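You operate a simulated robot arm through the tools that you are given. There is no shell and no other tool. Be economical: measure what you need, move in short steps, check, and stop when the job is done.

Carry out the task below with a simulated robot arm. There is one attempt and no reset: what you move stays moved.

TASK
Put two of the teal tags from the top of the big table on the silver disc.

It is judged by the outcome, as a careful person would: the job done as asked, and still so three seconds after it is handed in. It fails if anything else is knocked over, pushed out of place, dropped, spilled or broken.

THE ROBOT
A 6-joint arm with a two-finger parallel gripper, fixed in place. Base frame: the origin is at the foot of the arm, x ahead of it, y to its left, z up; the work surface is at about z = 0. Lengths are in mm, angles in degrees, forces in N, time in s.
With the tool pointing down near the work surface it reaches from about 140 to 580 mm from the base axis. Its first joint turns from -66.0 to 66.0 degrees. Payload 2.1 kg.
Tool frame: the origin (TCP) lies between the finger pads and is the grasp point; the fingertips stand 30 mm ahead of it; z points along the fingers, y is the line along which they close. The gripper opens to 94 mm. The fingers are 28 mm wide and 10 mm thick; the gripper's body (50 by 96 mm) begins 55 mm behind the TCP.
Orientation is that of the tool frame in the base frame, as a unit quaternion [x, y, z, w]. With the fingers straight down and closing along the base's y, the tool's x points along the base's -x, its y along +y and its z along -z.

THE INTERFACE
- The arm moves only by the tool move_arm. Its argument "commands" is a list of rows, each a list of 7 numbers: the shift along the tool's x, y, z in mm, then the turn, a rotation vector about the tool's x, y, z in degrees, then the opening, from 0 (shut) to 1 (fully open). In form: [[tx, ty, tz, wx, wy, wz, hand], ...]. A call has 1 to 8 rows; each row shifts and turns the commanded pose from where the row before left it, along the tool's axes as they then stand. A row lasts 0.2 s, in which the tool goes at most 50 mm and 8.6 degrees; a call with a longer step from one row to the next is refused whole, and so is a gripper value outside its range. A pose out of reach is approached as far as the arm can. The call stops where the force on the tool passes 40 N (or 10 N more than at its start, if that is more) or the arm is blocked; 0.2 s more then pass. The fingers move at their own pace (about 72 mm/s each) and stop on an object; they squeeze with about 34 N. The grip force told is the motor's: it shows also when the fingers shut on nothing. Time passes only in rows, and 0.2 s behind the last, so rows that do not move let the fingers close. It gives the time, the measured TCP pose, the force on the tool (base axes), the opening and the grip force at its end, in the units of the frame above (readings bear some noise), and new pictures: "views" is both (left out), scene, wrist or none.
- Cameras (640 x 400 px; columns grow to the right, rows downward): "scene" is fixed at [62, -365.9, 493.8]; the picture's right is [0.81, -0.58, 0.00], its down [-0.30, -0.42, -0.85] and it looks along [0.50, 0.69, -0.52] (base axes); focal length 362 px, centre (320, 200). "wrist" rides on the gripper at [-37, 0, -58] in the tool frame; the picture's right is [0.00, -1.00, 0.00], its down [0.97, 0.00, -0.24] and it looks along [0.24, 0.00, 0.97] (tool axes); focal length 218 px, centre (320, 200).
- probe_pixels(camera, pixels): for up to 12 pixels [column, row] of the newest picture of that camera ("zoom" is the newest enlarged one), the place [x, y, z] in the base frame of the surface seen there, good to about 3 mm, but the place of the scene camera against the robot may be out by one fixed shift of up to 12 mm in any direction. No time passes.
- enlarge(camera, box): a new picture of the part [left, top, right, bottom] of that camera's present view, enlarged. No time passes.
- close_job(): hands the job in; it is judged then, once.

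Work in short steps. Measure before you move; look again where a grasp or a placing could have gone wrong, and mend it. You have 60 turns and 120 pictures in all, the two below and enlarged ones among them. Open the gripper and draw the arm clear of the work before you hand the job in, unless the task says otherwise; then end with one line.

The tools are called after "Call:" by a JSON object that holds its "fn" and its "kwargs". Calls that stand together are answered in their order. move_arm: Moves the arm, as the interface text tells. Its arguments: {"type":"object","properties":{"commands":{"type":"array"},"views":{"type":"string","enum":["both","scene","wrist","none"]}},"required":["commands"]} The other tools are called the same way: probe_pixels (camera, pixels) gives the place of the surface under pixels of a picture; enlarge (camera, box) takes an enlarged picture of a part of a camera's view; close_job () hands the job in.

At the start:

```text
time_s: 0.0
tool_pos: [287.4, -14.2, 288.4]
tool_rot: [0.001, 1.0, -0.001, 0.0]
contact_force: [0.0, 0.4, -0.6]
finger_gap: 94.0
finger_force: 0.0
```

scene: 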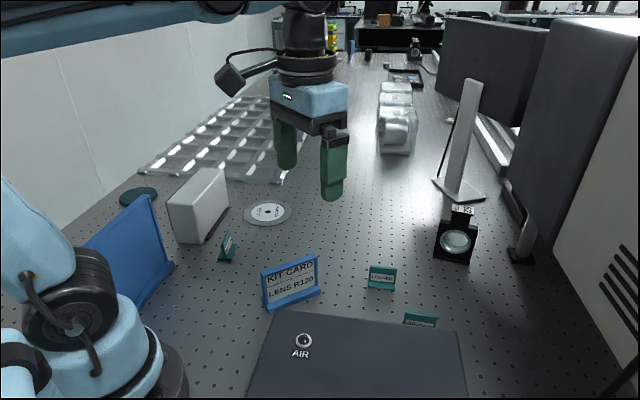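
wrist: 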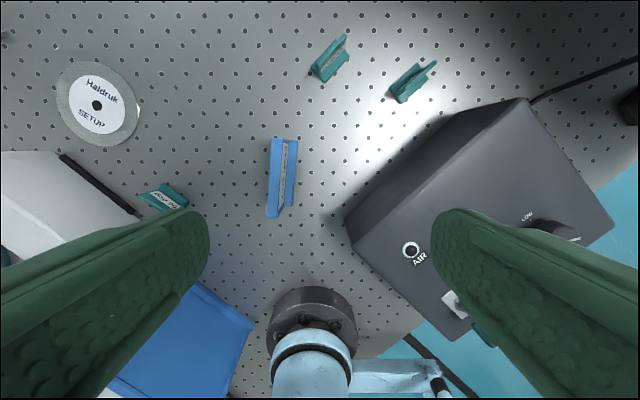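

The scene shows teal tags at about (227,247), (381,277) and (420,320), and the silver disc at (268,213). I'll enlarge these areas to see them better before measuring.

Call:
{"fn": "enlarge", "kwargs": {"camera": "scene", "box": [200, 180, 480, 355]}}

Call:
{"fn": "enlarge", "kwargs": {"camera": "wrist", "box": [40, 20, 460, 280]}}

Call:
{"fn": "probe_pixels", "kwargs": {"camera": "wrist", "pixels": [[97, 104], [60, 90], [138, 120], [325, 70], [345, 45], [405, 90], [432, 65], [165, 198], [185, 205], [283, 180], [485, 335], [470, 150]]}}

Call:
{"fn": "probe_pixels", "kwargs": {"camera": "scene", "pixels": [[268, 213], [227, 240], [227, 258], [381, 270], [381, 288], [420, 316], [138, 194], [290, 275], [195, 190], [360, 340], [225, 247], [420, 323]]}}

```text
2.29 times, centred on (340, 268) of scene
```

zoom: 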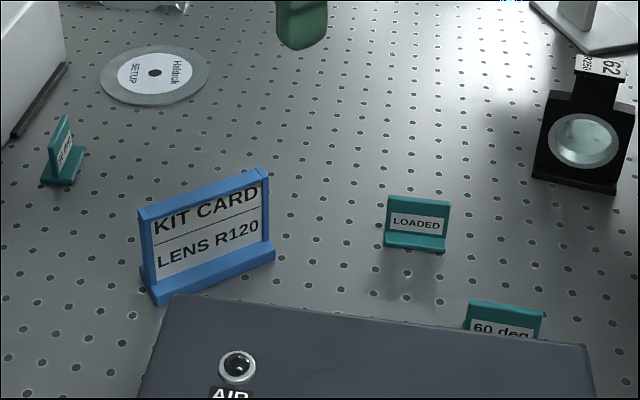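

```text
1.52 times, centred on (250, 150) of wrist
```

zoom: 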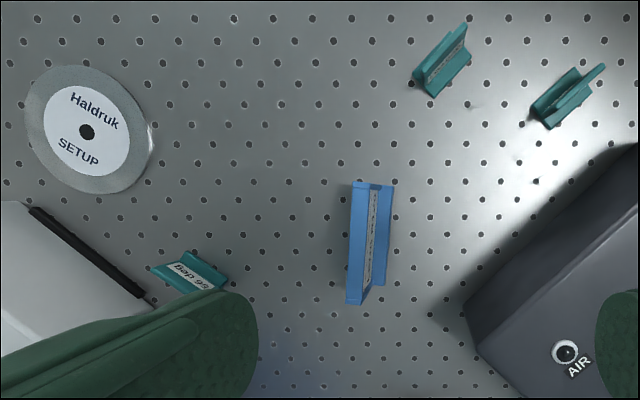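

```text
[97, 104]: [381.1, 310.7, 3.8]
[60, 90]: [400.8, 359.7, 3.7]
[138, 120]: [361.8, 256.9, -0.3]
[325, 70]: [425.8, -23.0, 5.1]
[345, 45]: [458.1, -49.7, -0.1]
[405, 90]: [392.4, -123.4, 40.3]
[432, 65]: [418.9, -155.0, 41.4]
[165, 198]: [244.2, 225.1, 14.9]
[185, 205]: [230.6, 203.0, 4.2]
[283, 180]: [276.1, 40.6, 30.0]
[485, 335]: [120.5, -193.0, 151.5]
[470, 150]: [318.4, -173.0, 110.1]
```

```text
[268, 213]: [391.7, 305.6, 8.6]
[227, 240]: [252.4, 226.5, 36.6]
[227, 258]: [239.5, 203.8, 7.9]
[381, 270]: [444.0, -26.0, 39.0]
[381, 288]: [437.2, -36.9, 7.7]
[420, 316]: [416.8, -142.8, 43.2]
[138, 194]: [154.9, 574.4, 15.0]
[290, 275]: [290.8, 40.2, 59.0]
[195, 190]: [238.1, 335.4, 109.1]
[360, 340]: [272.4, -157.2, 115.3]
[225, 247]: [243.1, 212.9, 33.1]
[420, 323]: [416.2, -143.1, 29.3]
```

Three tags stand on the table: "LOADED" near (438,-35), "60 deg" by the dark box, and one by the white box near (240,213). LOADED has the most room around it, so I'll go above it for a close look.

Call:
{"fn": "move_arm", "kwargs": {"commands": [[-35, -5, 15, 0, 0, 0, 1], [-35, -5, 15, 0, 0, 0, 1], [-35, -5, 20, 0, 0, 0, 1], [-33, -5, 20, 0, 0, 0, 1], [0, 0, 20, 0, 0, 0, 1]], "views": "wrist"}}

```text
time_s: 1.2
tool_pos: [424.9, -34.1, 195.6]
tool_rot: [0.001, 1.0, 0.0, 0.001]
contact_force: [-0.4, 0.7, -0.5]
finger_gap: 94.1
finger_force: 0.2
```

wrist: 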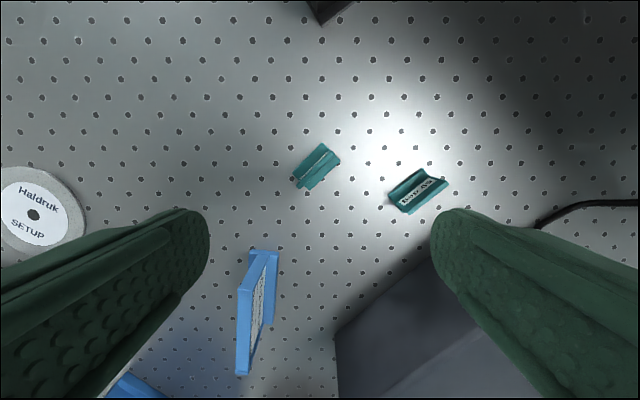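

Call:
{"fn": "enlarge", "kwargs": {"camera": "wrist", "box": [260, 120, 460, 245]}}

```text
3.20 times, centred on (360, 182) of wrist
```

zoom: 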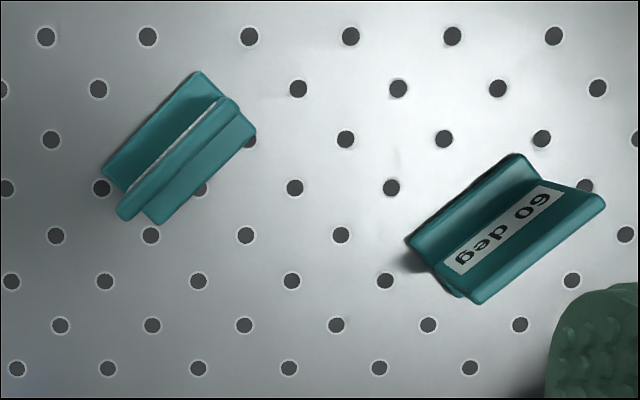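

The LOADED tag appears as a base with an upright plate, at a diagonal. I'll probe its edges.

Call:
{"fn": "probe_pixels", "kwargs": {"camera": "zoom", "pixels": [[124, 212], [234, 104], [180, 160], [198, 75], [108, 172], [250, 130], [155, 218], [160, 115], [210, 170], [550, 190], [480, 290], [600, 205]]}}

```text
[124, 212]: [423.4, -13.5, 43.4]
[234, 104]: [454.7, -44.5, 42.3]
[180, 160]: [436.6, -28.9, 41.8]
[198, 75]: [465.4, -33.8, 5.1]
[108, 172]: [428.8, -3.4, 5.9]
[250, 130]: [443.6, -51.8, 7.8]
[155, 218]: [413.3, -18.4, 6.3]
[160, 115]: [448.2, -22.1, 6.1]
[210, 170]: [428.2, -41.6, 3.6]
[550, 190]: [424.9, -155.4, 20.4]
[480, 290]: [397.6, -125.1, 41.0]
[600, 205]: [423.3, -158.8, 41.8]
```

LOADED: plate centred at about (438,-28), running along (0.71,-0.70), top at z≈42. The gripper body will come down to about z=99, so I'll check how close the dark box's edges and the other things are.

Call:
{"fn": "probe_pixels", "kwargs": {"camera": "wrist", "pixels": [[340, 335], [400, 285], [428, 265], [345, 390], [330, 12], [265, 255], [75, 215], [35, 215], [20, 170], [420, 300]]}}

Call:
{"fn": "probe_pixels", "kwargs": {"camera": "scene", "pixels": [[278, 316], [455, 334], [365, 325], [205, 240], [228, 205], [180, 243], [246, 213], [291, 213], [268, 202], [268, 225]]}}

```text
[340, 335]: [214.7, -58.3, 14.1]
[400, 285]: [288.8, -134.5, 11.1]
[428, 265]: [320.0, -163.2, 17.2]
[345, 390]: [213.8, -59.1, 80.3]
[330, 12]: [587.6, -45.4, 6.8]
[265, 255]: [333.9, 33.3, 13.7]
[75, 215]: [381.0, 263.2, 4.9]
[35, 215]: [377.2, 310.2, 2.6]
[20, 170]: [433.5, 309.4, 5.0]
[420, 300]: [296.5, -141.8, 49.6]
```

```text
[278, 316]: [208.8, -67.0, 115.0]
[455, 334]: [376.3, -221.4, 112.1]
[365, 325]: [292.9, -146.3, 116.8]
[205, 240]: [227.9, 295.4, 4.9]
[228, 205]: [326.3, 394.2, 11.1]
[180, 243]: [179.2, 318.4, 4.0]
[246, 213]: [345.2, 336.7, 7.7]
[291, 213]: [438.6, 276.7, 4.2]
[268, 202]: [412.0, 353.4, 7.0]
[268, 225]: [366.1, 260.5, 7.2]
```

The box is well clear. I'll shift over the tag, turn 45° about the tool's z and go down to z≈115 for a check.

Call:
{"fn": "move_arm", "kwargs": {"commands": [[-14, 6, 20, 0, 0, 0, 1], [0, 0, 20, 0, 0, 7.5, 1], [0, 0, 20, 0, 0, 7.5, 1], [0, 0, 15, 0, 0, 7.5, 1], [0, 0, 0, 0, 0, 7.5, 1], [0, 0, 0, 0, 0, 7.5, 1], [0, 0, 0, 0, 0, 7.5, 1]]}}

```text
time_s: 2.8
tool_pos: [438.9, -28.7, 124.5]
tool_rot: [0.385, 0.923, 0.0, 0.0]
contact_force: [0.4, 0.4, 0.2]
finger_gap: 94.0
finger_force: 0.1
```

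scene: 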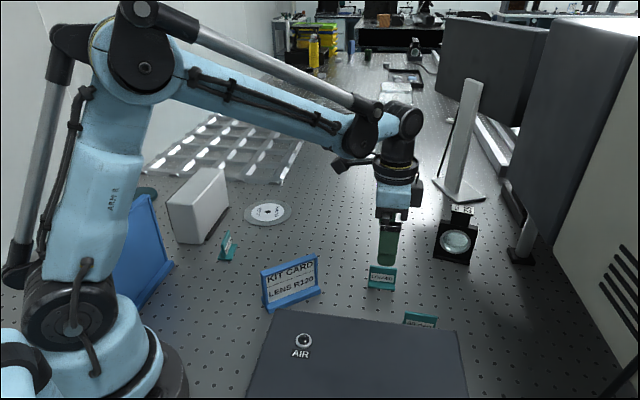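
wrist: 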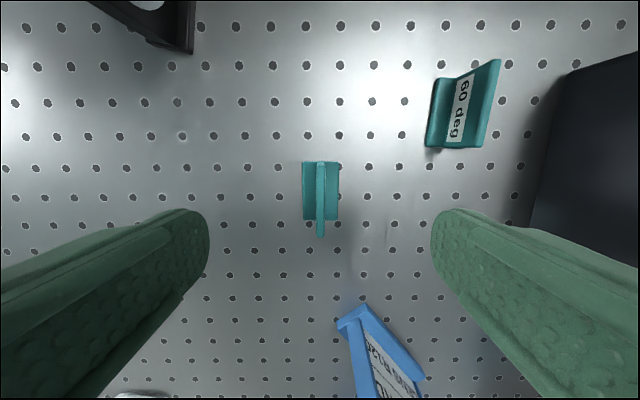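

The plate is centred and lined up with the fingers, at columns 314-326. I'll go down to z≈45 and close.

Call:
{"fn": "move_arm", "kwargs": {"commands": [[0, 0, 25, 0, 0, 0, 0.6], [0, 0, 25, 0, 0, 0, 0.6], [0, 0, 20, 0, 0, 0, 0.6], [0, 0, 9, 0, 0, 0, 0.6], [0, 0, 0, 0, 0, 0, 0.6]]}}

```text
time_s: 4.0
tool_pos: [440.7, -28.4, 45.7]
tool_rot: [0.384, 0.923, -0.001, 0.001]
contact_force: [0.1, -0.4, -0.3]
finger_gap: 56.4
finger_force: 0.1
```

scene: 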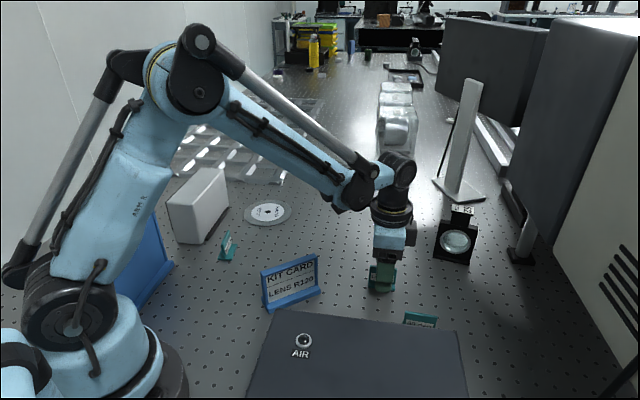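
wrist: 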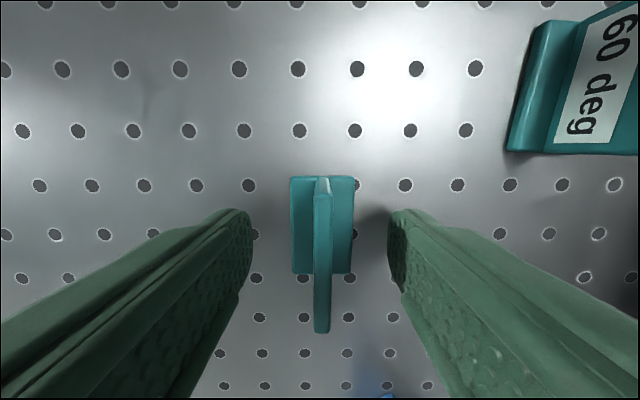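

The plate is between the fingers. I'll close and give them time to grip.

Call:
{"fn": "move_arm", "kwargs": {"commands": [[0, 0, 0, 0, 0, 0, 0], [0, 0, 0, 0, 0, 0, 0], [0, 0, 0, 0, 0, 0, 0]], "views": "wrist"}}

```text
time_s: 4.8
tool_pos: [440.2, -27.7, 46.1]
tool_rot: [0.384, 0.923, 0.0, 0.0]
contact_force: [-0.4, -0.1, 34.0]
finger_gap: 4.4
finger_force: 34.0
```

wrist: 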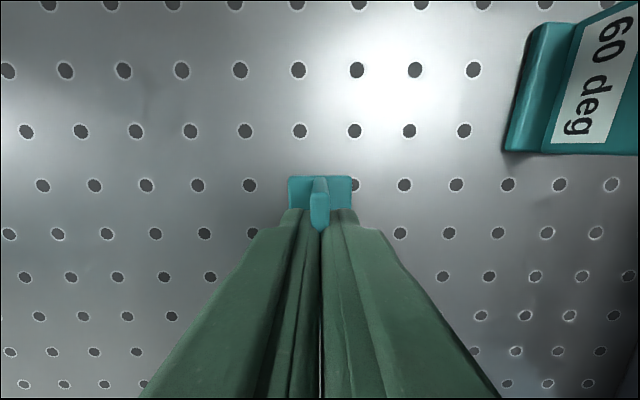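

The gap is 4.4 mm, so it is gripping the plate. The contact force reads 34 N in z, which is odd, so I'll lift slowly and check.

Call:
{"fn": "move_arm", "kwargs": {"commands": [[0, 0, -3, 0, 0, 0, 0], [0, 0, -5, 0, 0, 0, 0]], "views": "wrist"}}

```text
time_s: 5.4
tool_pos: [438.9, -30.4, 52.5]
tool_rot: [0.383, 0.924, -0.002, 0.001]
contact_force: [0.7, 0.7, -0.2]
finger_gap: 4.5
finger_force: 33.5
```

wrist: 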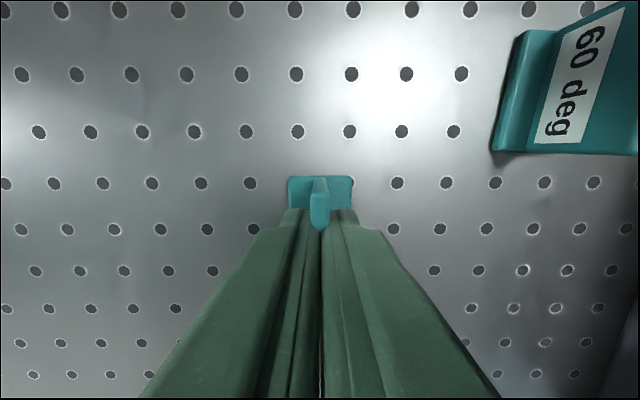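

It lifted cleanly. I'll raise it to z≈145 and travel towards the disc.

Call:
{"fn": "move_arm", "kwargs": {"commands": [[0, 0, -45, 0, 0, 0, 0], [0, 0, -45, 0, 0, 0, 0], [35, 27, 0, 0, 0, 0, 0], [35, 27, 0, 0, 0, 0, 0], [35, 27, 0, 0, 0, 0, 0], [35, 27, 0, 0, 0, 0, 0], [35, 27, 0, 0, 0, 0, 0], [35, 27, 0, 0, 0, 0, 0]]}}

```text
time_s: 7.2
tool_pos: [403.9, 233.6, 144.1]
tool_rot: [0.384, 0.923, 0.0, 0.001]
contact_force: [0.2, 0.6, -1.0]
finger_gap: 4.4
finger_force: 34.1
```

scene: 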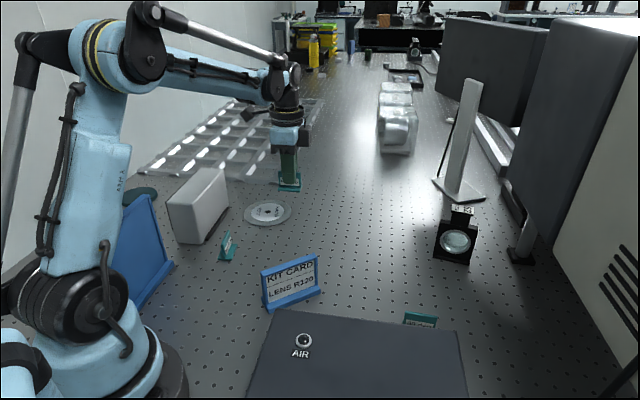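
wrist: 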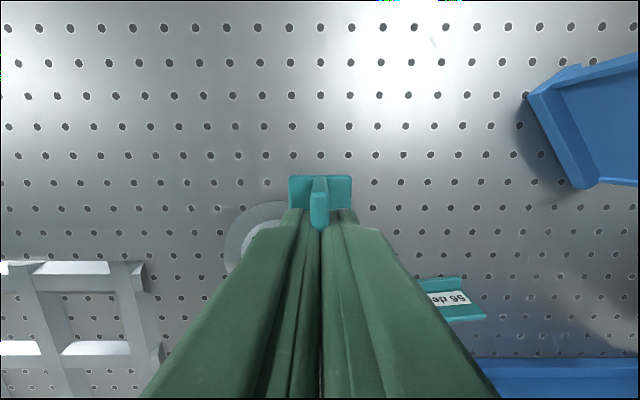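

The disc is partly hidden behind the fingers, and a tray with slots sits beyond it. I'll probe the tray and the visible disc edges.

Call:
{"fn": "probe_pixels", "kwargs": {"camera": "wrist", "pixels": [[268, 204], [228, 245], [240, 218], [140, 268], [150, 320], [120, 290], [287, 215], [228, 265]]}}

Call:
{"fn": "probe_pixels", "kwargs": {"camera": "scene", "pixels": [[267, 212], [246, 213], [291, 213], [268, 225], [283, 180], [290, 160], [240, 180], [215, 172]]}}

Call:
{"fn": "enlarge", "kwargs": {"camera": "scene", "box": [200, 140, 340, 240]}}

```text
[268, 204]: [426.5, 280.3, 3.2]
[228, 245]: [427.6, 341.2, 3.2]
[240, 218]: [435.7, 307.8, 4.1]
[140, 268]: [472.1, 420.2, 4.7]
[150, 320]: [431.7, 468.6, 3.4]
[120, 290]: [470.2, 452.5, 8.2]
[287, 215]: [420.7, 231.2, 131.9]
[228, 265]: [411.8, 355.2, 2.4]
```

```text
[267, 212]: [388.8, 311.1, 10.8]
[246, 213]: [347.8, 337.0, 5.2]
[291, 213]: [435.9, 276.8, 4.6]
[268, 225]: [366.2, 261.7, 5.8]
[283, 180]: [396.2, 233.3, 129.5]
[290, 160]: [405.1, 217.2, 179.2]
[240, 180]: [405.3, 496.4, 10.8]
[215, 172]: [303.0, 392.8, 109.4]
```

```text
4.00 times, centred on (270, 190) of scene
```

zoom: 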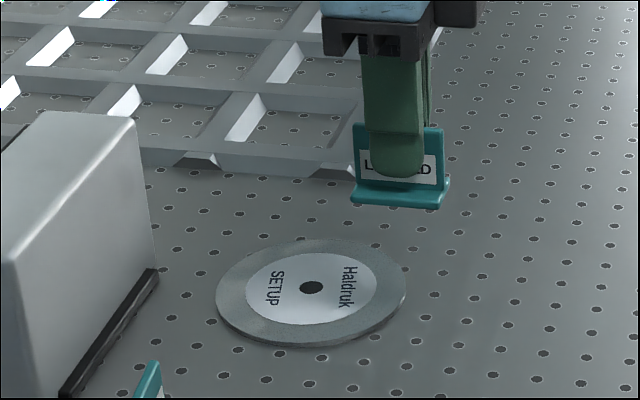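

Fitting the disc's edge points gives centre (379,311) and radius about 56. The first tag goes at about (394.5,326.5), which leaves room for the second. I'll move over it and go down to z≈65.

Call:
{"fn": "move_arm", "kwargs": {"commands": [[24, 19.7, 0, 0, 0, 0, 0], [24, 19.7, 0, 0, 0, 0, 0], [24, 19.6, 0, 0, 0, 0, 0], [0, 0, 30, 0, 0, 0, 0], [0, 0, 30, 0, 0, 0, 0], [0, 0, 19, 0, 0, 0, 0], [0, 0, 0, 0, 0, 0, 0]]}}

```text
time_s: 8.8
tool_pos: [396.4, 325.9, 61.5]
tool_rot: [0.383, 0.924, 0.001, 0.001]
contact_force: [-0.1, -0.2, -0.3]
finger_gap: 4.5
finger_force: 34.4
```

scene: 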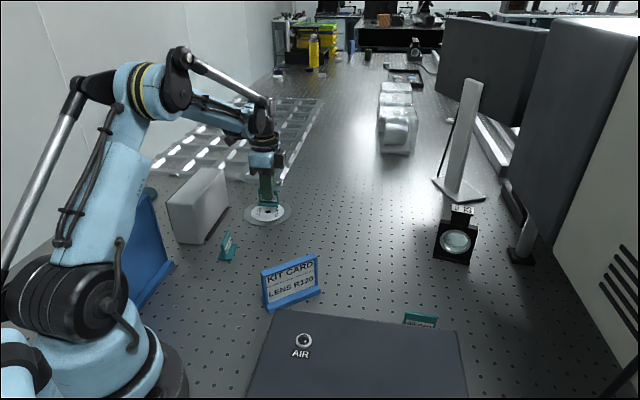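
wrist: 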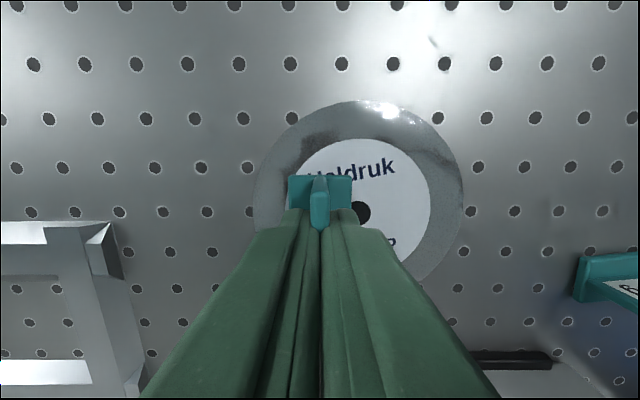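

It is well placed over the disc's left half. I'll lower in small steps until it touches.

Call:
{"fn": "move_arm", "kwargs": {"commands": [[0, 0, 4, 0, 0, 0, 0], [0, 0, 3, 0, 0, 0, 0], [0, 0, 2, 0, 0, 0, 0], [0, 0, 0, 0, 0, 0, 0]], "views": "none"}}

Call:
{"fn": "move_arm", "kwargs": {"commands": [[0, 0, 1, 0, 0, 0, 0], [0, 0, 0, 0, 0, 0, 0]], "views": "scene"}}

Call:
{"fn": "enlarge", "kwargs": {"camera": "scene", "box": [220, 160, 320, 240]}}

```text
time_s: 9.8
tool_pos: [397.4, 327.7, 53.4]
tool_rot: [0.384, 0.924, 0.0, 0.001]
contact_force: [0.5, 1.1, -0.5]
finger_gap: 4.5
finger_force: 34.0
```

```text
time_s: 10.4
tool_pos: [396.9, 326.6, 52.6]
tool_rot: [0.383, 0.924, 0.0, 0.0]
contact_force: [-0.4, -0.7, 0.0]
finger_gap: 4.4
finger_force: 33.7
```

scene: 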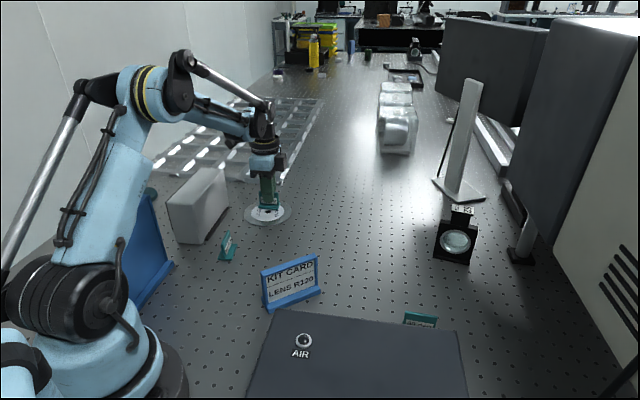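

```text
5.00 times, centred on (270, 200) of scene
```

zoom: 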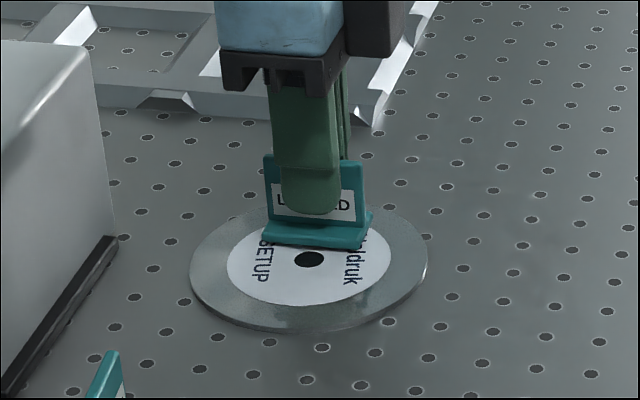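

No contact yet. I'll go down further, 1 mm at a time.

Call:
{"fn": "move_arm", "kwargs": {"commands": [[0, 0, 1, 0, 0, 0, 0], [0, 0, 0, 0, 0, 0, 0]], "views": "none"}}

Call:
{"fn": "move_arm", "kwargs": {"commands": [[0, 0, 1, 0, 0, 0, 0], [0, 0, 0, 0, 0, 0, 0]], "views": "none"}}

```text
time_s: 11.0
tool_pos: [397.7, 328.6, 51.8]
tool_rot: [0.383, 0.924, 0.0, 0.001]
contact_force: [-0.7, 0.3, -0.1]
finger_gap: 4.5
finger_force: 33.8
```

```text
time_s: 11.6
tool_pos: [397.6, 329.2, 49.8]
tool_rot: [0.383, 0.924, 0.0, 0.001]
contact_force: [0.5, 0.1, -0.6]
finger_gap: 4.7
finger_force: 34.0
```

Call:
{"fn": "move_arm", "kwargs": {"commands": [[0, 0, 1, 0, 0, 0, 0], [0, 0, 0, 0, 0, 0, 0]], "views": "none"}}

```text
time_s: 12.2
tool_pos: [396.7, 328.2, 49.8]
tool_rot: [0.383, 0.924, -0.001, 0.001]
contact_force: [-0.9, -0.5, 12.6]
finger_gap: 4.4
finger_force: 33.8
```

Contact at 12.6 N: the tag is resting on the disc. I'll open the fingers partway, straight to the sides, then look.

Call:
{"fn": "move_arm", "kwargs": {"commands": [[0, 0, 0, 0, 0, 0, 0.3], [0, 0, 0, 0, 0, 0, 0.3], [0, 0, -5, 0, 0, 0, 0.3]]}}

```text
time_s: 13.0
tool_pos: [395.8, 328.3, 55.3]
tool_rot: [0.383, 0.924, -0.001, 0.001]
contact_force: [-0.4, 0.5, -0.5]
finger_gap: 28.0
finger_force: 0.1
```

scene: 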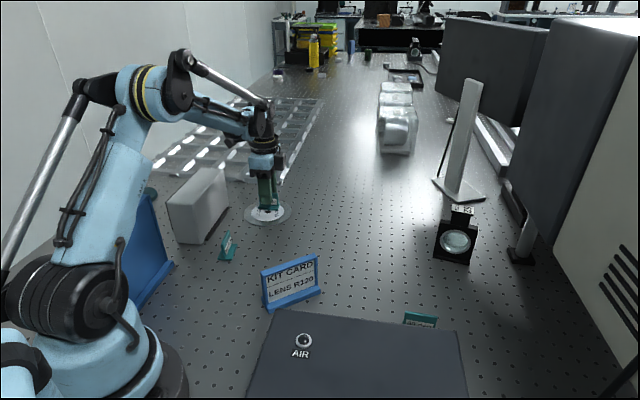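
wrist: 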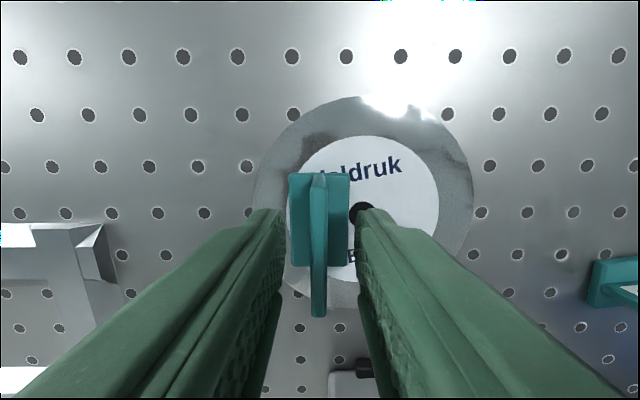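

The tag stands on the disc. I'll rise and move above the second tag, near (242,213), for a look.

Call:
{"fn": "move_arm", "kwargs": {"commands": [[0, 0, -45, 0, 0, 0, 0.3], [0, 0, -45, 0, 0, 0, 0.6], [0, 0, -45, 0, 0, 0, 1], [4, -45, 0, 0, 0, 0, 1], [5, -45, 0, 0, 0, 0, 1], [5, -45, 0, 0, 0, 0, 1], [5, -45, 0, 0, 0, 0, 1]]}}

```text
time_s: 14.6
tool_pos: [254.5, 213.0, 191.2]
tool_rot: [0.384, 0.923, 0.0, 0.001]
contact_force: [0.3, 0.1, -0.5]
finger_gap: 93.9
finger_force: 0.0
```

scene: 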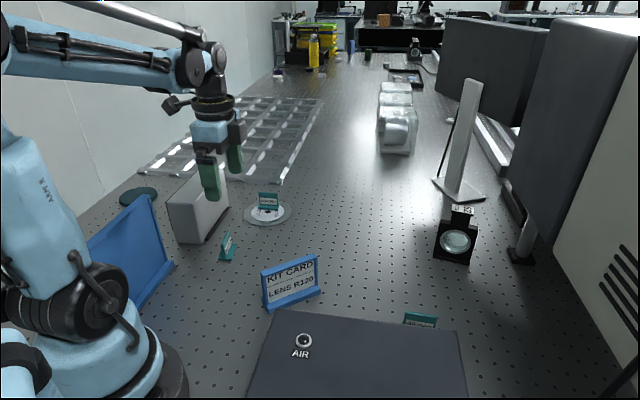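
wrist: 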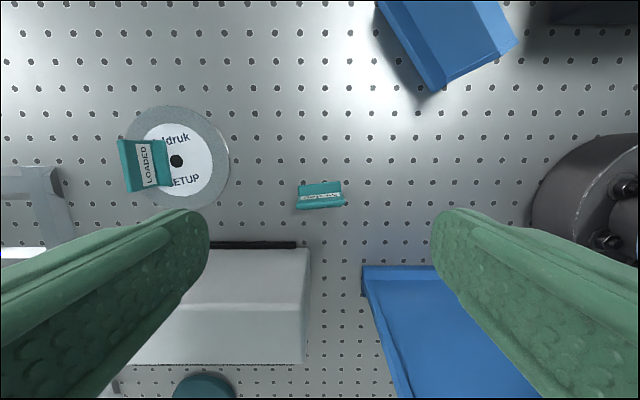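

The plate runs along the picture's horizontal here, so the gripper would have to close towards the white box. I'll measure the clearance.

Call:
{"fn": "probe_pixels", "kwargs": {"camera": "wrist", "pixels": [[300, 208], [346, 204], [302, 188], [340, 182], [290, 243], [300, 258], [370, 268], [362, 275], [420, 268], [215, 243], [270, 300], [320, 196]]}}

Call:
{"fn": "enlarge", "kwargs": {"camera": "wrist", "box": [240, 150, 440, 300]}}

```text
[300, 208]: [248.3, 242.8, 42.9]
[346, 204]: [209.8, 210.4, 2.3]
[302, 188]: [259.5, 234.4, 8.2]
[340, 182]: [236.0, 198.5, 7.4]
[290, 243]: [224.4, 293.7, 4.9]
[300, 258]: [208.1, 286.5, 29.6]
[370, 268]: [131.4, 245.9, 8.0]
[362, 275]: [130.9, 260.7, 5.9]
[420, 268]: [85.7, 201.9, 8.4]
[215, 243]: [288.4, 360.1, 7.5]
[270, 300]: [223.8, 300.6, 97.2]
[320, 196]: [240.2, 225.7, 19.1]
```

```text
2.67 times, centred on (340, 225) of wrist
```

zoom: 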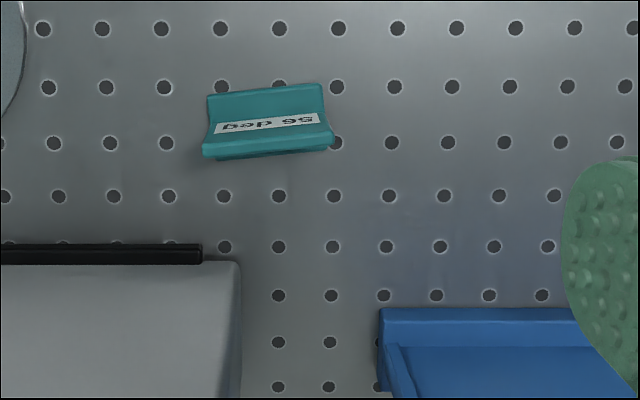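

Gripping the 56 deg tag would leave only about 16 mm between the gripper body and the white box. The "60 deg" tag has about 31 mm and is already near the placing direction, so I'll use that one.

Call:
{"fn": "move_arm", "kwargs": {"commands": [[-45, -17, 0, 0, 0, 0, 1], [-45, -17, 0, 0, 0, 0, 1], [-45, -17, 0, 0, 0, 0, 1], [-45, -17, 0, 0, 0, 0, 1], [-45, -17, 0, 0, 0, 0, 1], [-45, -17, 0, 0, 0, 0, 1], [-45, -17, 0, 0, 0, 0, 1], [-45, -17, 0, 0, 0, 0, 1]], "views": "wrist"}}

```text
time_s: 16.4
tool_pos: [411.7, -139.6, 192.0]
tool_rot: [0.383, 0.924, -0.001, 0.002]
contact_force: [0.3, -0.5, -0.9]
finger_gap: 94.0
finger_force: 0.1
```

wrist: 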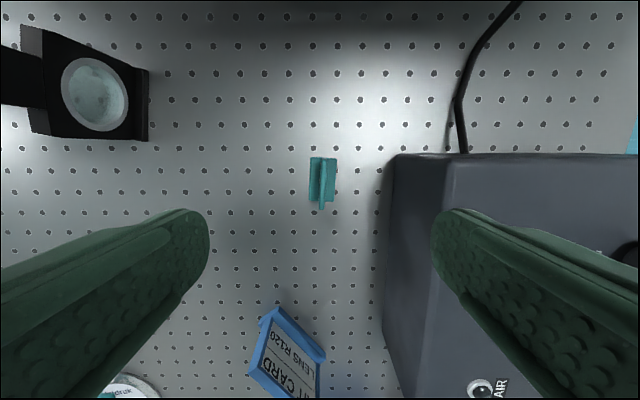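

Call:
{"fn": "enlarge", "kwargs": {"camera": "wrist", "box": [270, 130, 430, 230]}}

Call:
{"fn": "probe_pixels", "kwargs": {"camera": "wrist", "pixels": [[395, 170], [445, 170], [386, 200], [444, 200], [455, 145], [415, 190], [140, 100]]}}

```text
4.00 times, centred on (350, 180) of wrist
```

zoom: 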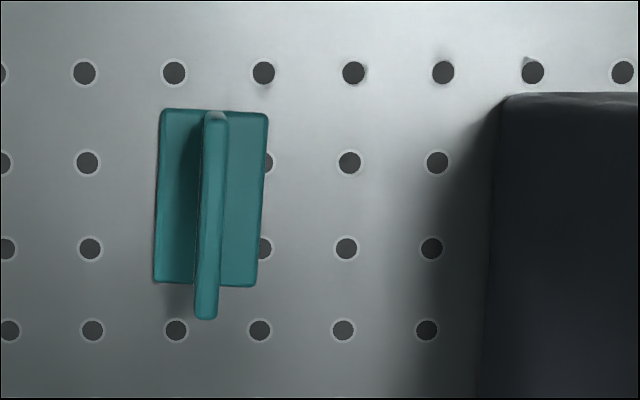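

```text
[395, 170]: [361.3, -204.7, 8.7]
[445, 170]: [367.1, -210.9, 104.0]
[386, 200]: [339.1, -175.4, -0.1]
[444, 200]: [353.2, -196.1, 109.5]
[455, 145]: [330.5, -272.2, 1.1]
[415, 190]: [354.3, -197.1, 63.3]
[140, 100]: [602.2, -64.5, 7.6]
```

Call:
{"fn": "probe_pixels", "kwargs": {"camera": "zoom", "pixels": [[216, 122], [205, 310], [210, 220], [165, 115], [262, 120], [158, 275], [250, 280]]}}

```text
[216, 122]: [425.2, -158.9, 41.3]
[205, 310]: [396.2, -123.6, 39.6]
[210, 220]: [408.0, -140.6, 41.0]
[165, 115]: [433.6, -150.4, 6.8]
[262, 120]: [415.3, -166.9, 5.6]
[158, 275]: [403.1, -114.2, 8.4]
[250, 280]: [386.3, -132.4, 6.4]
```

The 60 deg tag is centred at (410,-141), turned about 4° from the tool, and the box wall is about 79 mm away. I'll line up and go down to z≈70 with the fingers part open.

Call:
{"fn": "move_arm", "kwargs": {"commands": [[0, -1.5, 20, 0, 0, 4, 0.6], [0, 0, 40, 0, 0, 0, 0.6], [0, 0, 35, 0, 0, 0, 0.6], [0, 0, 20, 0, 0, 0, 0.6], [0, 0, 0, 0, 0, 0, 0.6]]}}

```text
time_s: 17.6
tool_pos: [412.9, -140.5, 74.7]
tool_rot: [0.416, 0.909, 0.0, 0.001]
contact_force: [0.3, 0.1, 0.2]
finger_gap: 56.2
finger_force: 0.0
```

scene: 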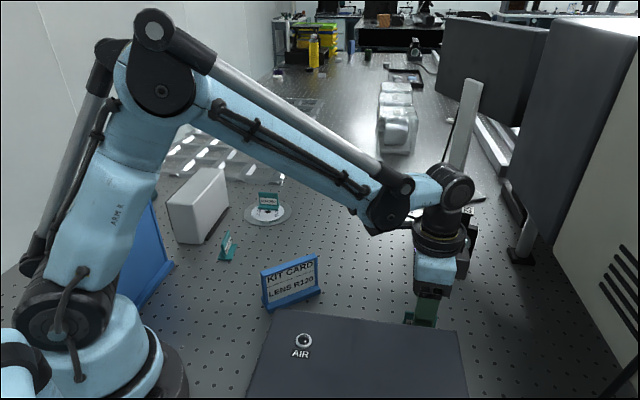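
wrist: 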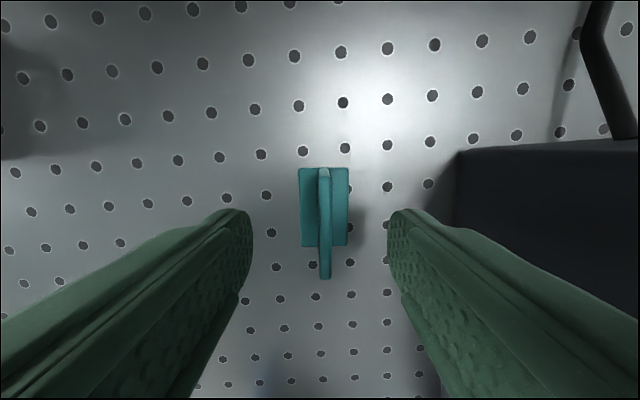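

It is aligned, with the plate at column ~325, about 2 mm off to the right. I'll correct that, go down to z≈46 and close.

Call:
{"fn": "move_arm", "kwargs": {"commands": [[0, -2, 14, 0, 0, 0, 0.6], [0, 0, 14, 0, 0, 0, 0.6], [0, 0, 0, 0, 0, 0, 0.6], [0, 0, 0, 0, 0, 0, 0], [0, 0, 0, 0, 0, 0, 0], [0, 0, 0, 0, 0, 0, 0], [0, 0, 0, 0, 0, 0, 0]], "views": "wrist"}}

```text
time_s: 19.2
tool_pos: [410.2, -139.9, 47.3]
tool_rot: [0.415, 0.91, 0.0, 0.001]
contact_force: [0.3, -0.3, 5.8]
finger_gap: 4.4
finger_force: 34.2
```

wrist: 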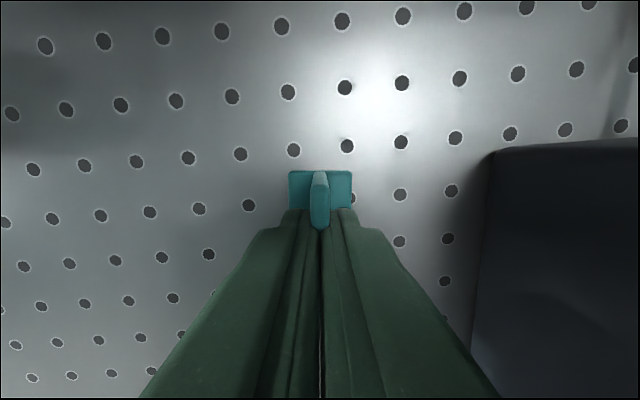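

It is gripped with a 4.4 mm gap. I'll lift it straight up, turn back 4° and begin the travel.

Call:
{"fn": "move_arm", "kwargs": {"commands": [[0, 0, -6, 0, 0, 0, 0], [0, 0, -45, 0, 0, 0, 0], [0, 0, -49, 0, 0, 0, 0], [0, 0, 0, 0, 0, -4, 0], [34, 27, 0, 0, 0, 0, 0], [34, 27, 0, 0, 0, 0, 0], [34, 27, 0, 0, 0, 0, 0], [34, 27, 0, 0, 0, 0, 0]]}}

Call:
{"fn": "move_arm", "kwargs": {"commands": [[34, 27, 0, 0, 0, 0, 0], [34, 27, 0, 0, 0, 0, 0], [34, 27, 0, 0, 0, 0, 0], [34, 27, 0, 0, 0, 0, 0]]}}

```text
time_s: 21.0
tool_pos: [392.4, 31.0, 148.2]
tool_rot: [0.383, 0.924, 0.0, 0.0]
contact_force: [0.7, 0.1, -0.2]
finger_gap: 4.7
finger_force: 34.2
```

scene: 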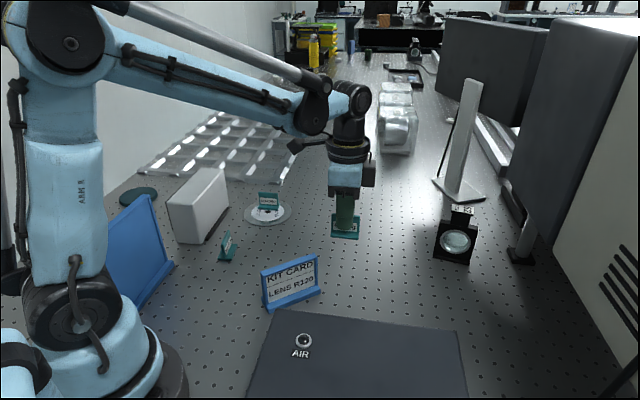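
wrist: 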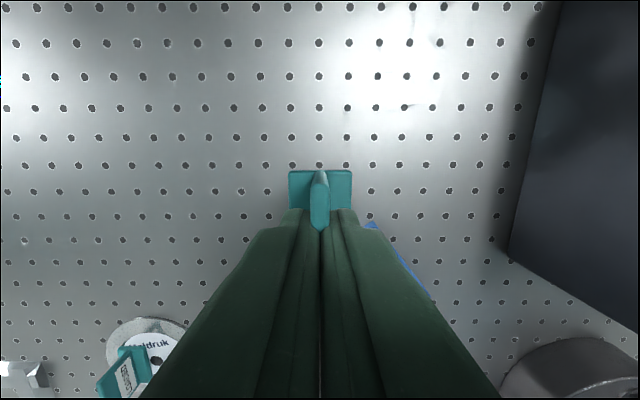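

```text
time_s: 22.0
tool_pos: [371.7, 207.8, 145.5]
tool_rot: [0.384, 0.923, 0.0, 0.001]
contact_force: [0.4, 0.7, -0.7]
finger_gap: 4.7
finger_force: 34.3
```

scene: 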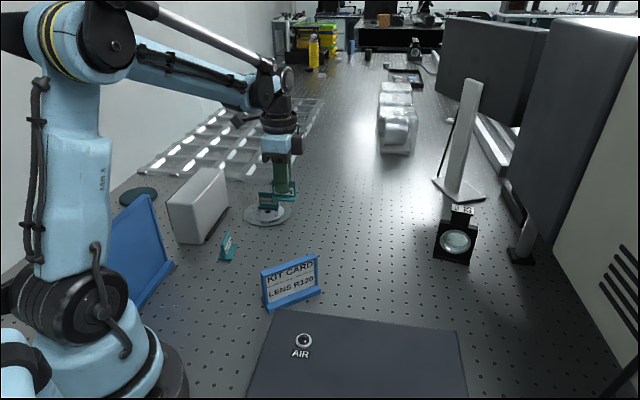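
wrist: 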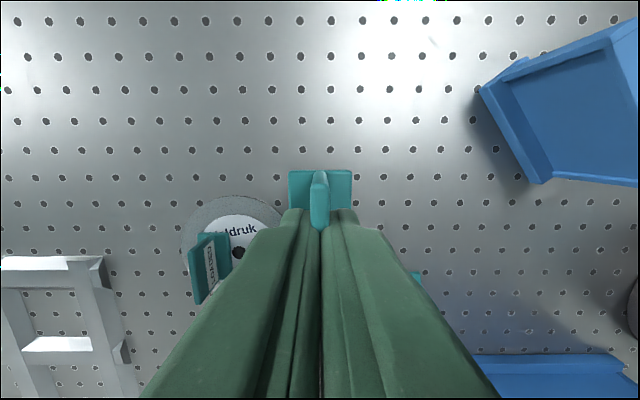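

The LOADED tag is visible on the disc at (210,268). I'll probe its plate and the disc to set the exact spot.

Call:
{"fn": "enlarge", "kwargs": {"camera": "wrist", "box": [160, 180, 320, 320]}}

Call:
{"fn": "probe_pixels", "kwargs": {"camera": "wrist", "pixels": [[190, 252], [199, 300], [222, 238], [229, 270], [239, 252], [230, 198], [278, 215], [255, 199], [188, 222]]}}

```text
2.86 times, centred on (240, 250) of wrist
```

zoom: 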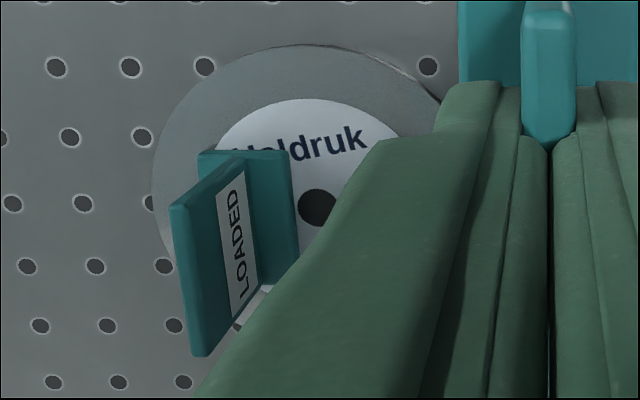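

```text
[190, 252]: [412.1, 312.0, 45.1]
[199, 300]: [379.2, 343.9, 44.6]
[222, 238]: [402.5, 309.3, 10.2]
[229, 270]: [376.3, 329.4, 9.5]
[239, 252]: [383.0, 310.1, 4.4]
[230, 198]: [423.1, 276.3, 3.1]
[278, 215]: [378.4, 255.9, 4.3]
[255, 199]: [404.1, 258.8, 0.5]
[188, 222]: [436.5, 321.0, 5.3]
```

The LOADED plate is centred at (395.6,328). I'll place the second tag at about (365,296), moving over at height and then going down to z≈60.

Call:
{"fn": "move_arm", "kwargs": {"commands": [[22.4, 19.2, 0, 0, 0, 0, 0], [22.4, 19.2, 0, 0, 0, 0, 0], [22.3, 19.2, 0, 0, 0, 0, 0], [0, 0, 30, 0, 0, 0, 0], [0, 0, 30, 0, 0, 0, 0], [0, 0, 20, 0, 0, 0, 0], [0, 0, 5, 0, 0, 0, 0], [0, 0, 0, 0, 0, 0, 0]]}}

Call:
{"fn": "enlarge", "kwargs": {"camera": "scene", "box": [220, 160, 320, 240]}}

```text
time_s: 23.8
tool_pos: [367.9, 293.5, 63.8]
tool_rot: [0.384, 0.924, -0.001, 0.0]
contact_force: [0.1, 0.2, 0.0]
finger_gap: 4.7
finger_force: 34.1
```

scene: 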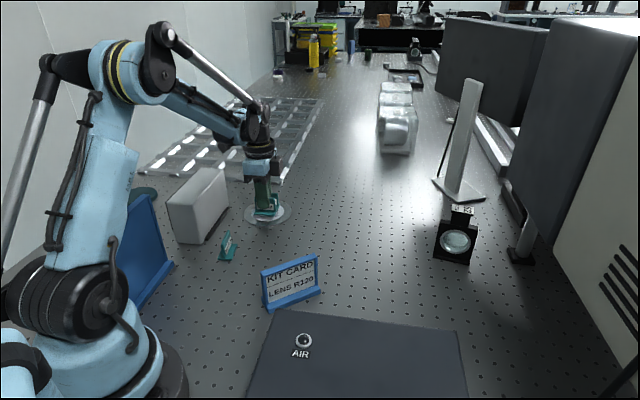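
wrist: 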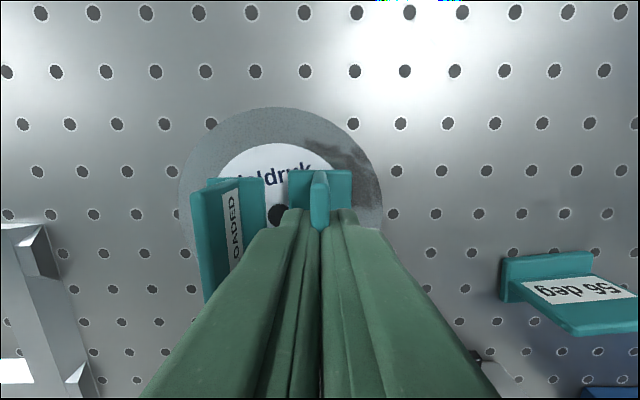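

```text
5.00 times, centred on (270, 200) of scene
```

zoom: 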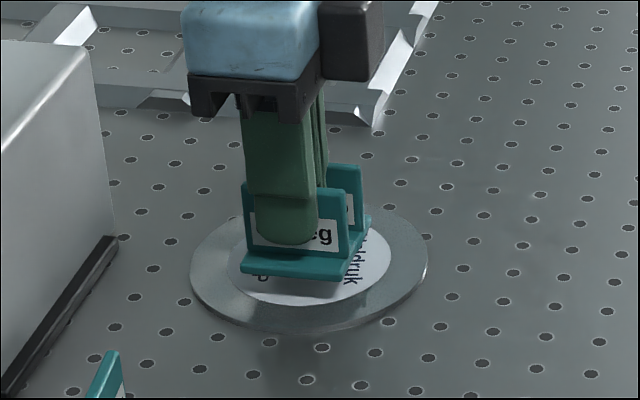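

The second tag is clear of the first and over the disc. I'll lower it gently until it touches.

Call:
{"fn": "move_arm", "kwargs": {"commands": [[0, 0, 4, 0, 0, 0, 0], [0, 0, 3, 0, 0, 0, 0], [0, 0, 2, 0, 0, 0, 0], [0, 0, 0, 0, 0, 0, 0]], "views": "none"}}

Call:
{"fn": "move_arm", "kwargs": {"commands": [[0, 0, 1, 0, 0, 0, 0], [0, 0, 0, 0, 0, 0, 0]], "views": "none"}}

Call:
{"fn": "move_arm", "kwargs": {"commands": [[0, 0, 1, 0, 0, 0, 0], [0, 0, 0, 0, 0, 0, 0]], "views": "none"}}

```text
time_s: 24.8
tool_pos: [364.3, 293.3, 53.5]
tool_rot: [0.383, 0.924, 0.0, 0.002]
contact_force: [-0.6, 0.3, -0.2]
finger_gap: 4.6
finger_force: 34.3
```

```text
time_s: 25.4
tool_pos: [366.5, 294.1, 52.5]
tool_rot: [0.385, 0.923, -0.001, 0.001]
contact_force: [1.0, 0.5, -0.3]
finger_gap: 4.5
finger_force: 33.9
```

```text
time_s: 26.0
tool_pos: [365.3, 292.8, 51.3]
tool_rot: [0.383, 0.924, -0.001, 0.002]
contact_force: [-0.2, -0.4, 1.0]
finger_gap: 4.4
finger_force: 33.7
```

Call:
{"fn": "move_arm", "kwargs": {"commands": [[0, 0, 0.7, 0, 0, 0, 0], [0, 0, 0, 0, 0, 0, 0]], "views": "none"}}

```text
time_s: 26.6
tool_pos: [366.0, 294.3, 51.8]
tool_rot: [0.383, 0.924, 0.0, 0.001]
contact_force: [-0.9, 0.0, 2.1]
finger_gap: 4.4
finger_force: 33.8
```

Call:
{"fn": "move_arm", "kwargs": {"commands": [[0, 0, 0.7, 0, 0, 0, 0], [0, 0, 0, 0, 0, 0, 0]], "views": "none"}}

```text
time_s: 27.2
tool_pos: [364.8, 293.7, 50.5]
tool_rot: [0.384, 0.924, 0.0, 0.001]
contact_force: [-0.4, 0.5, 17.7]
finger_gap: 4.3
finger_force: 33.6
```

It is resting on the disc at 17.7 N. I'll open to about 28 mm, which stays clear of the first plate, and rise straight up.

Call:
{"fn": "move_arm", "kwargs": {"commands": [[0, 0, 0, 0, 0, 0, 0.28], [0, 0, 0, 0, 0, 0, 0.28], [0, 0, -5, 0, 0, 0, 0.28], [0, 0, -30, 0, 0, 0, 0.28], [0, 0, -45, 0, 0, 0, 0.28], [0, 0, -45, 0, 0, 0, 0.28], [-30, -30, -10, 0, 0, 0, 0.28], [-30, -30, 0, 0, 0, 0, 0.28]]}}

Call:
{"fn": "enlarge", "kwargs": {"camera": "scene", "box": [200, 160, 320, 260]}}

```text
time_s: 29.0
tool_pos: [365.3, 211.0, 186.1]
tool_rot: [0.383, 0.924, 0.0, 0.001]
contact_force: [-0.3, -0.8, -0.5]
finger_gap: 26.2
finger_force: 0.1
```

scene: 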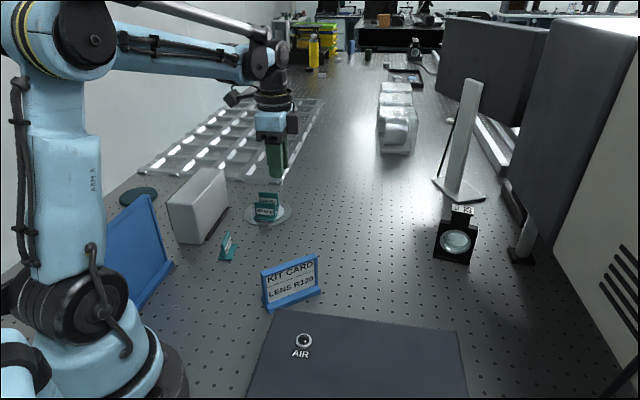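
wrist: 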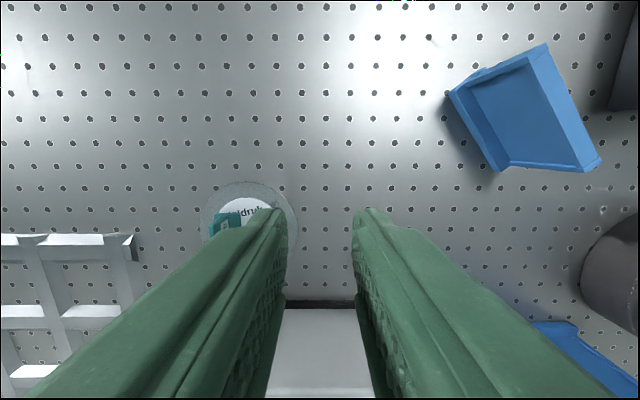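

```text
4.00 times, centred on (260, 210) of scene
```

zoom: 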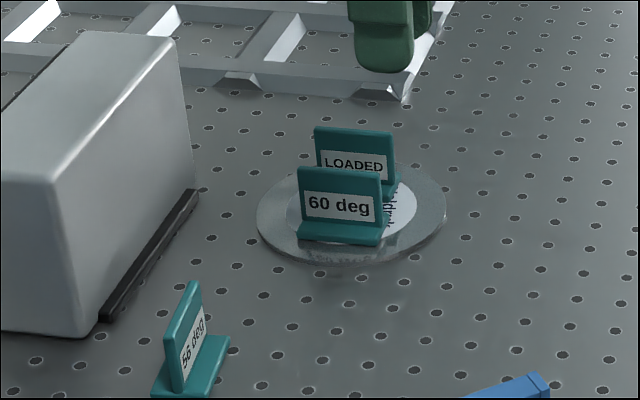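

Both tags stand upright on the disc, and everything else is where it was. I'll open the gripper, draw the arm further clear and hand in.

Call:
{"fn": "move_arm", "kwargs": {"commands": [[-35, -20, -20, 0, 0, 0, 1], [-35, -20, -20, 0, 0, 0, 1], [-35, -20, -20, 0, 0, 0, 1], [0, 0, 0, 0, 0, 0, 1]], "views": "scene"}}

```text
time_s: 30.0
tool_pos: [396.9, 91.0, 246.7]
tool_rot: [0.384, 0.923, 0.0, 0.001]
contact_force: [-0.1, 0.9, 0.4]
finger_gap: 93.8
finger_force: 0.0
```

scene: 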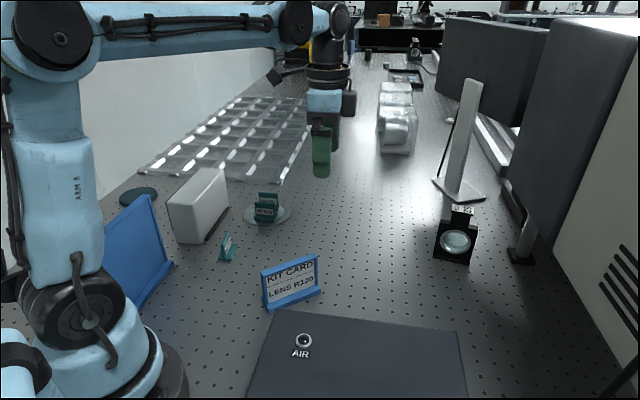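

Call:
{"fn": "close_job", "kwargs": {}}

```text
The job is handed in.
```

Two teal tags, "LOADED" and "60 deg", are standing upright on the silver disc; nothing else was moved, and the arm is clear with the gripper open.
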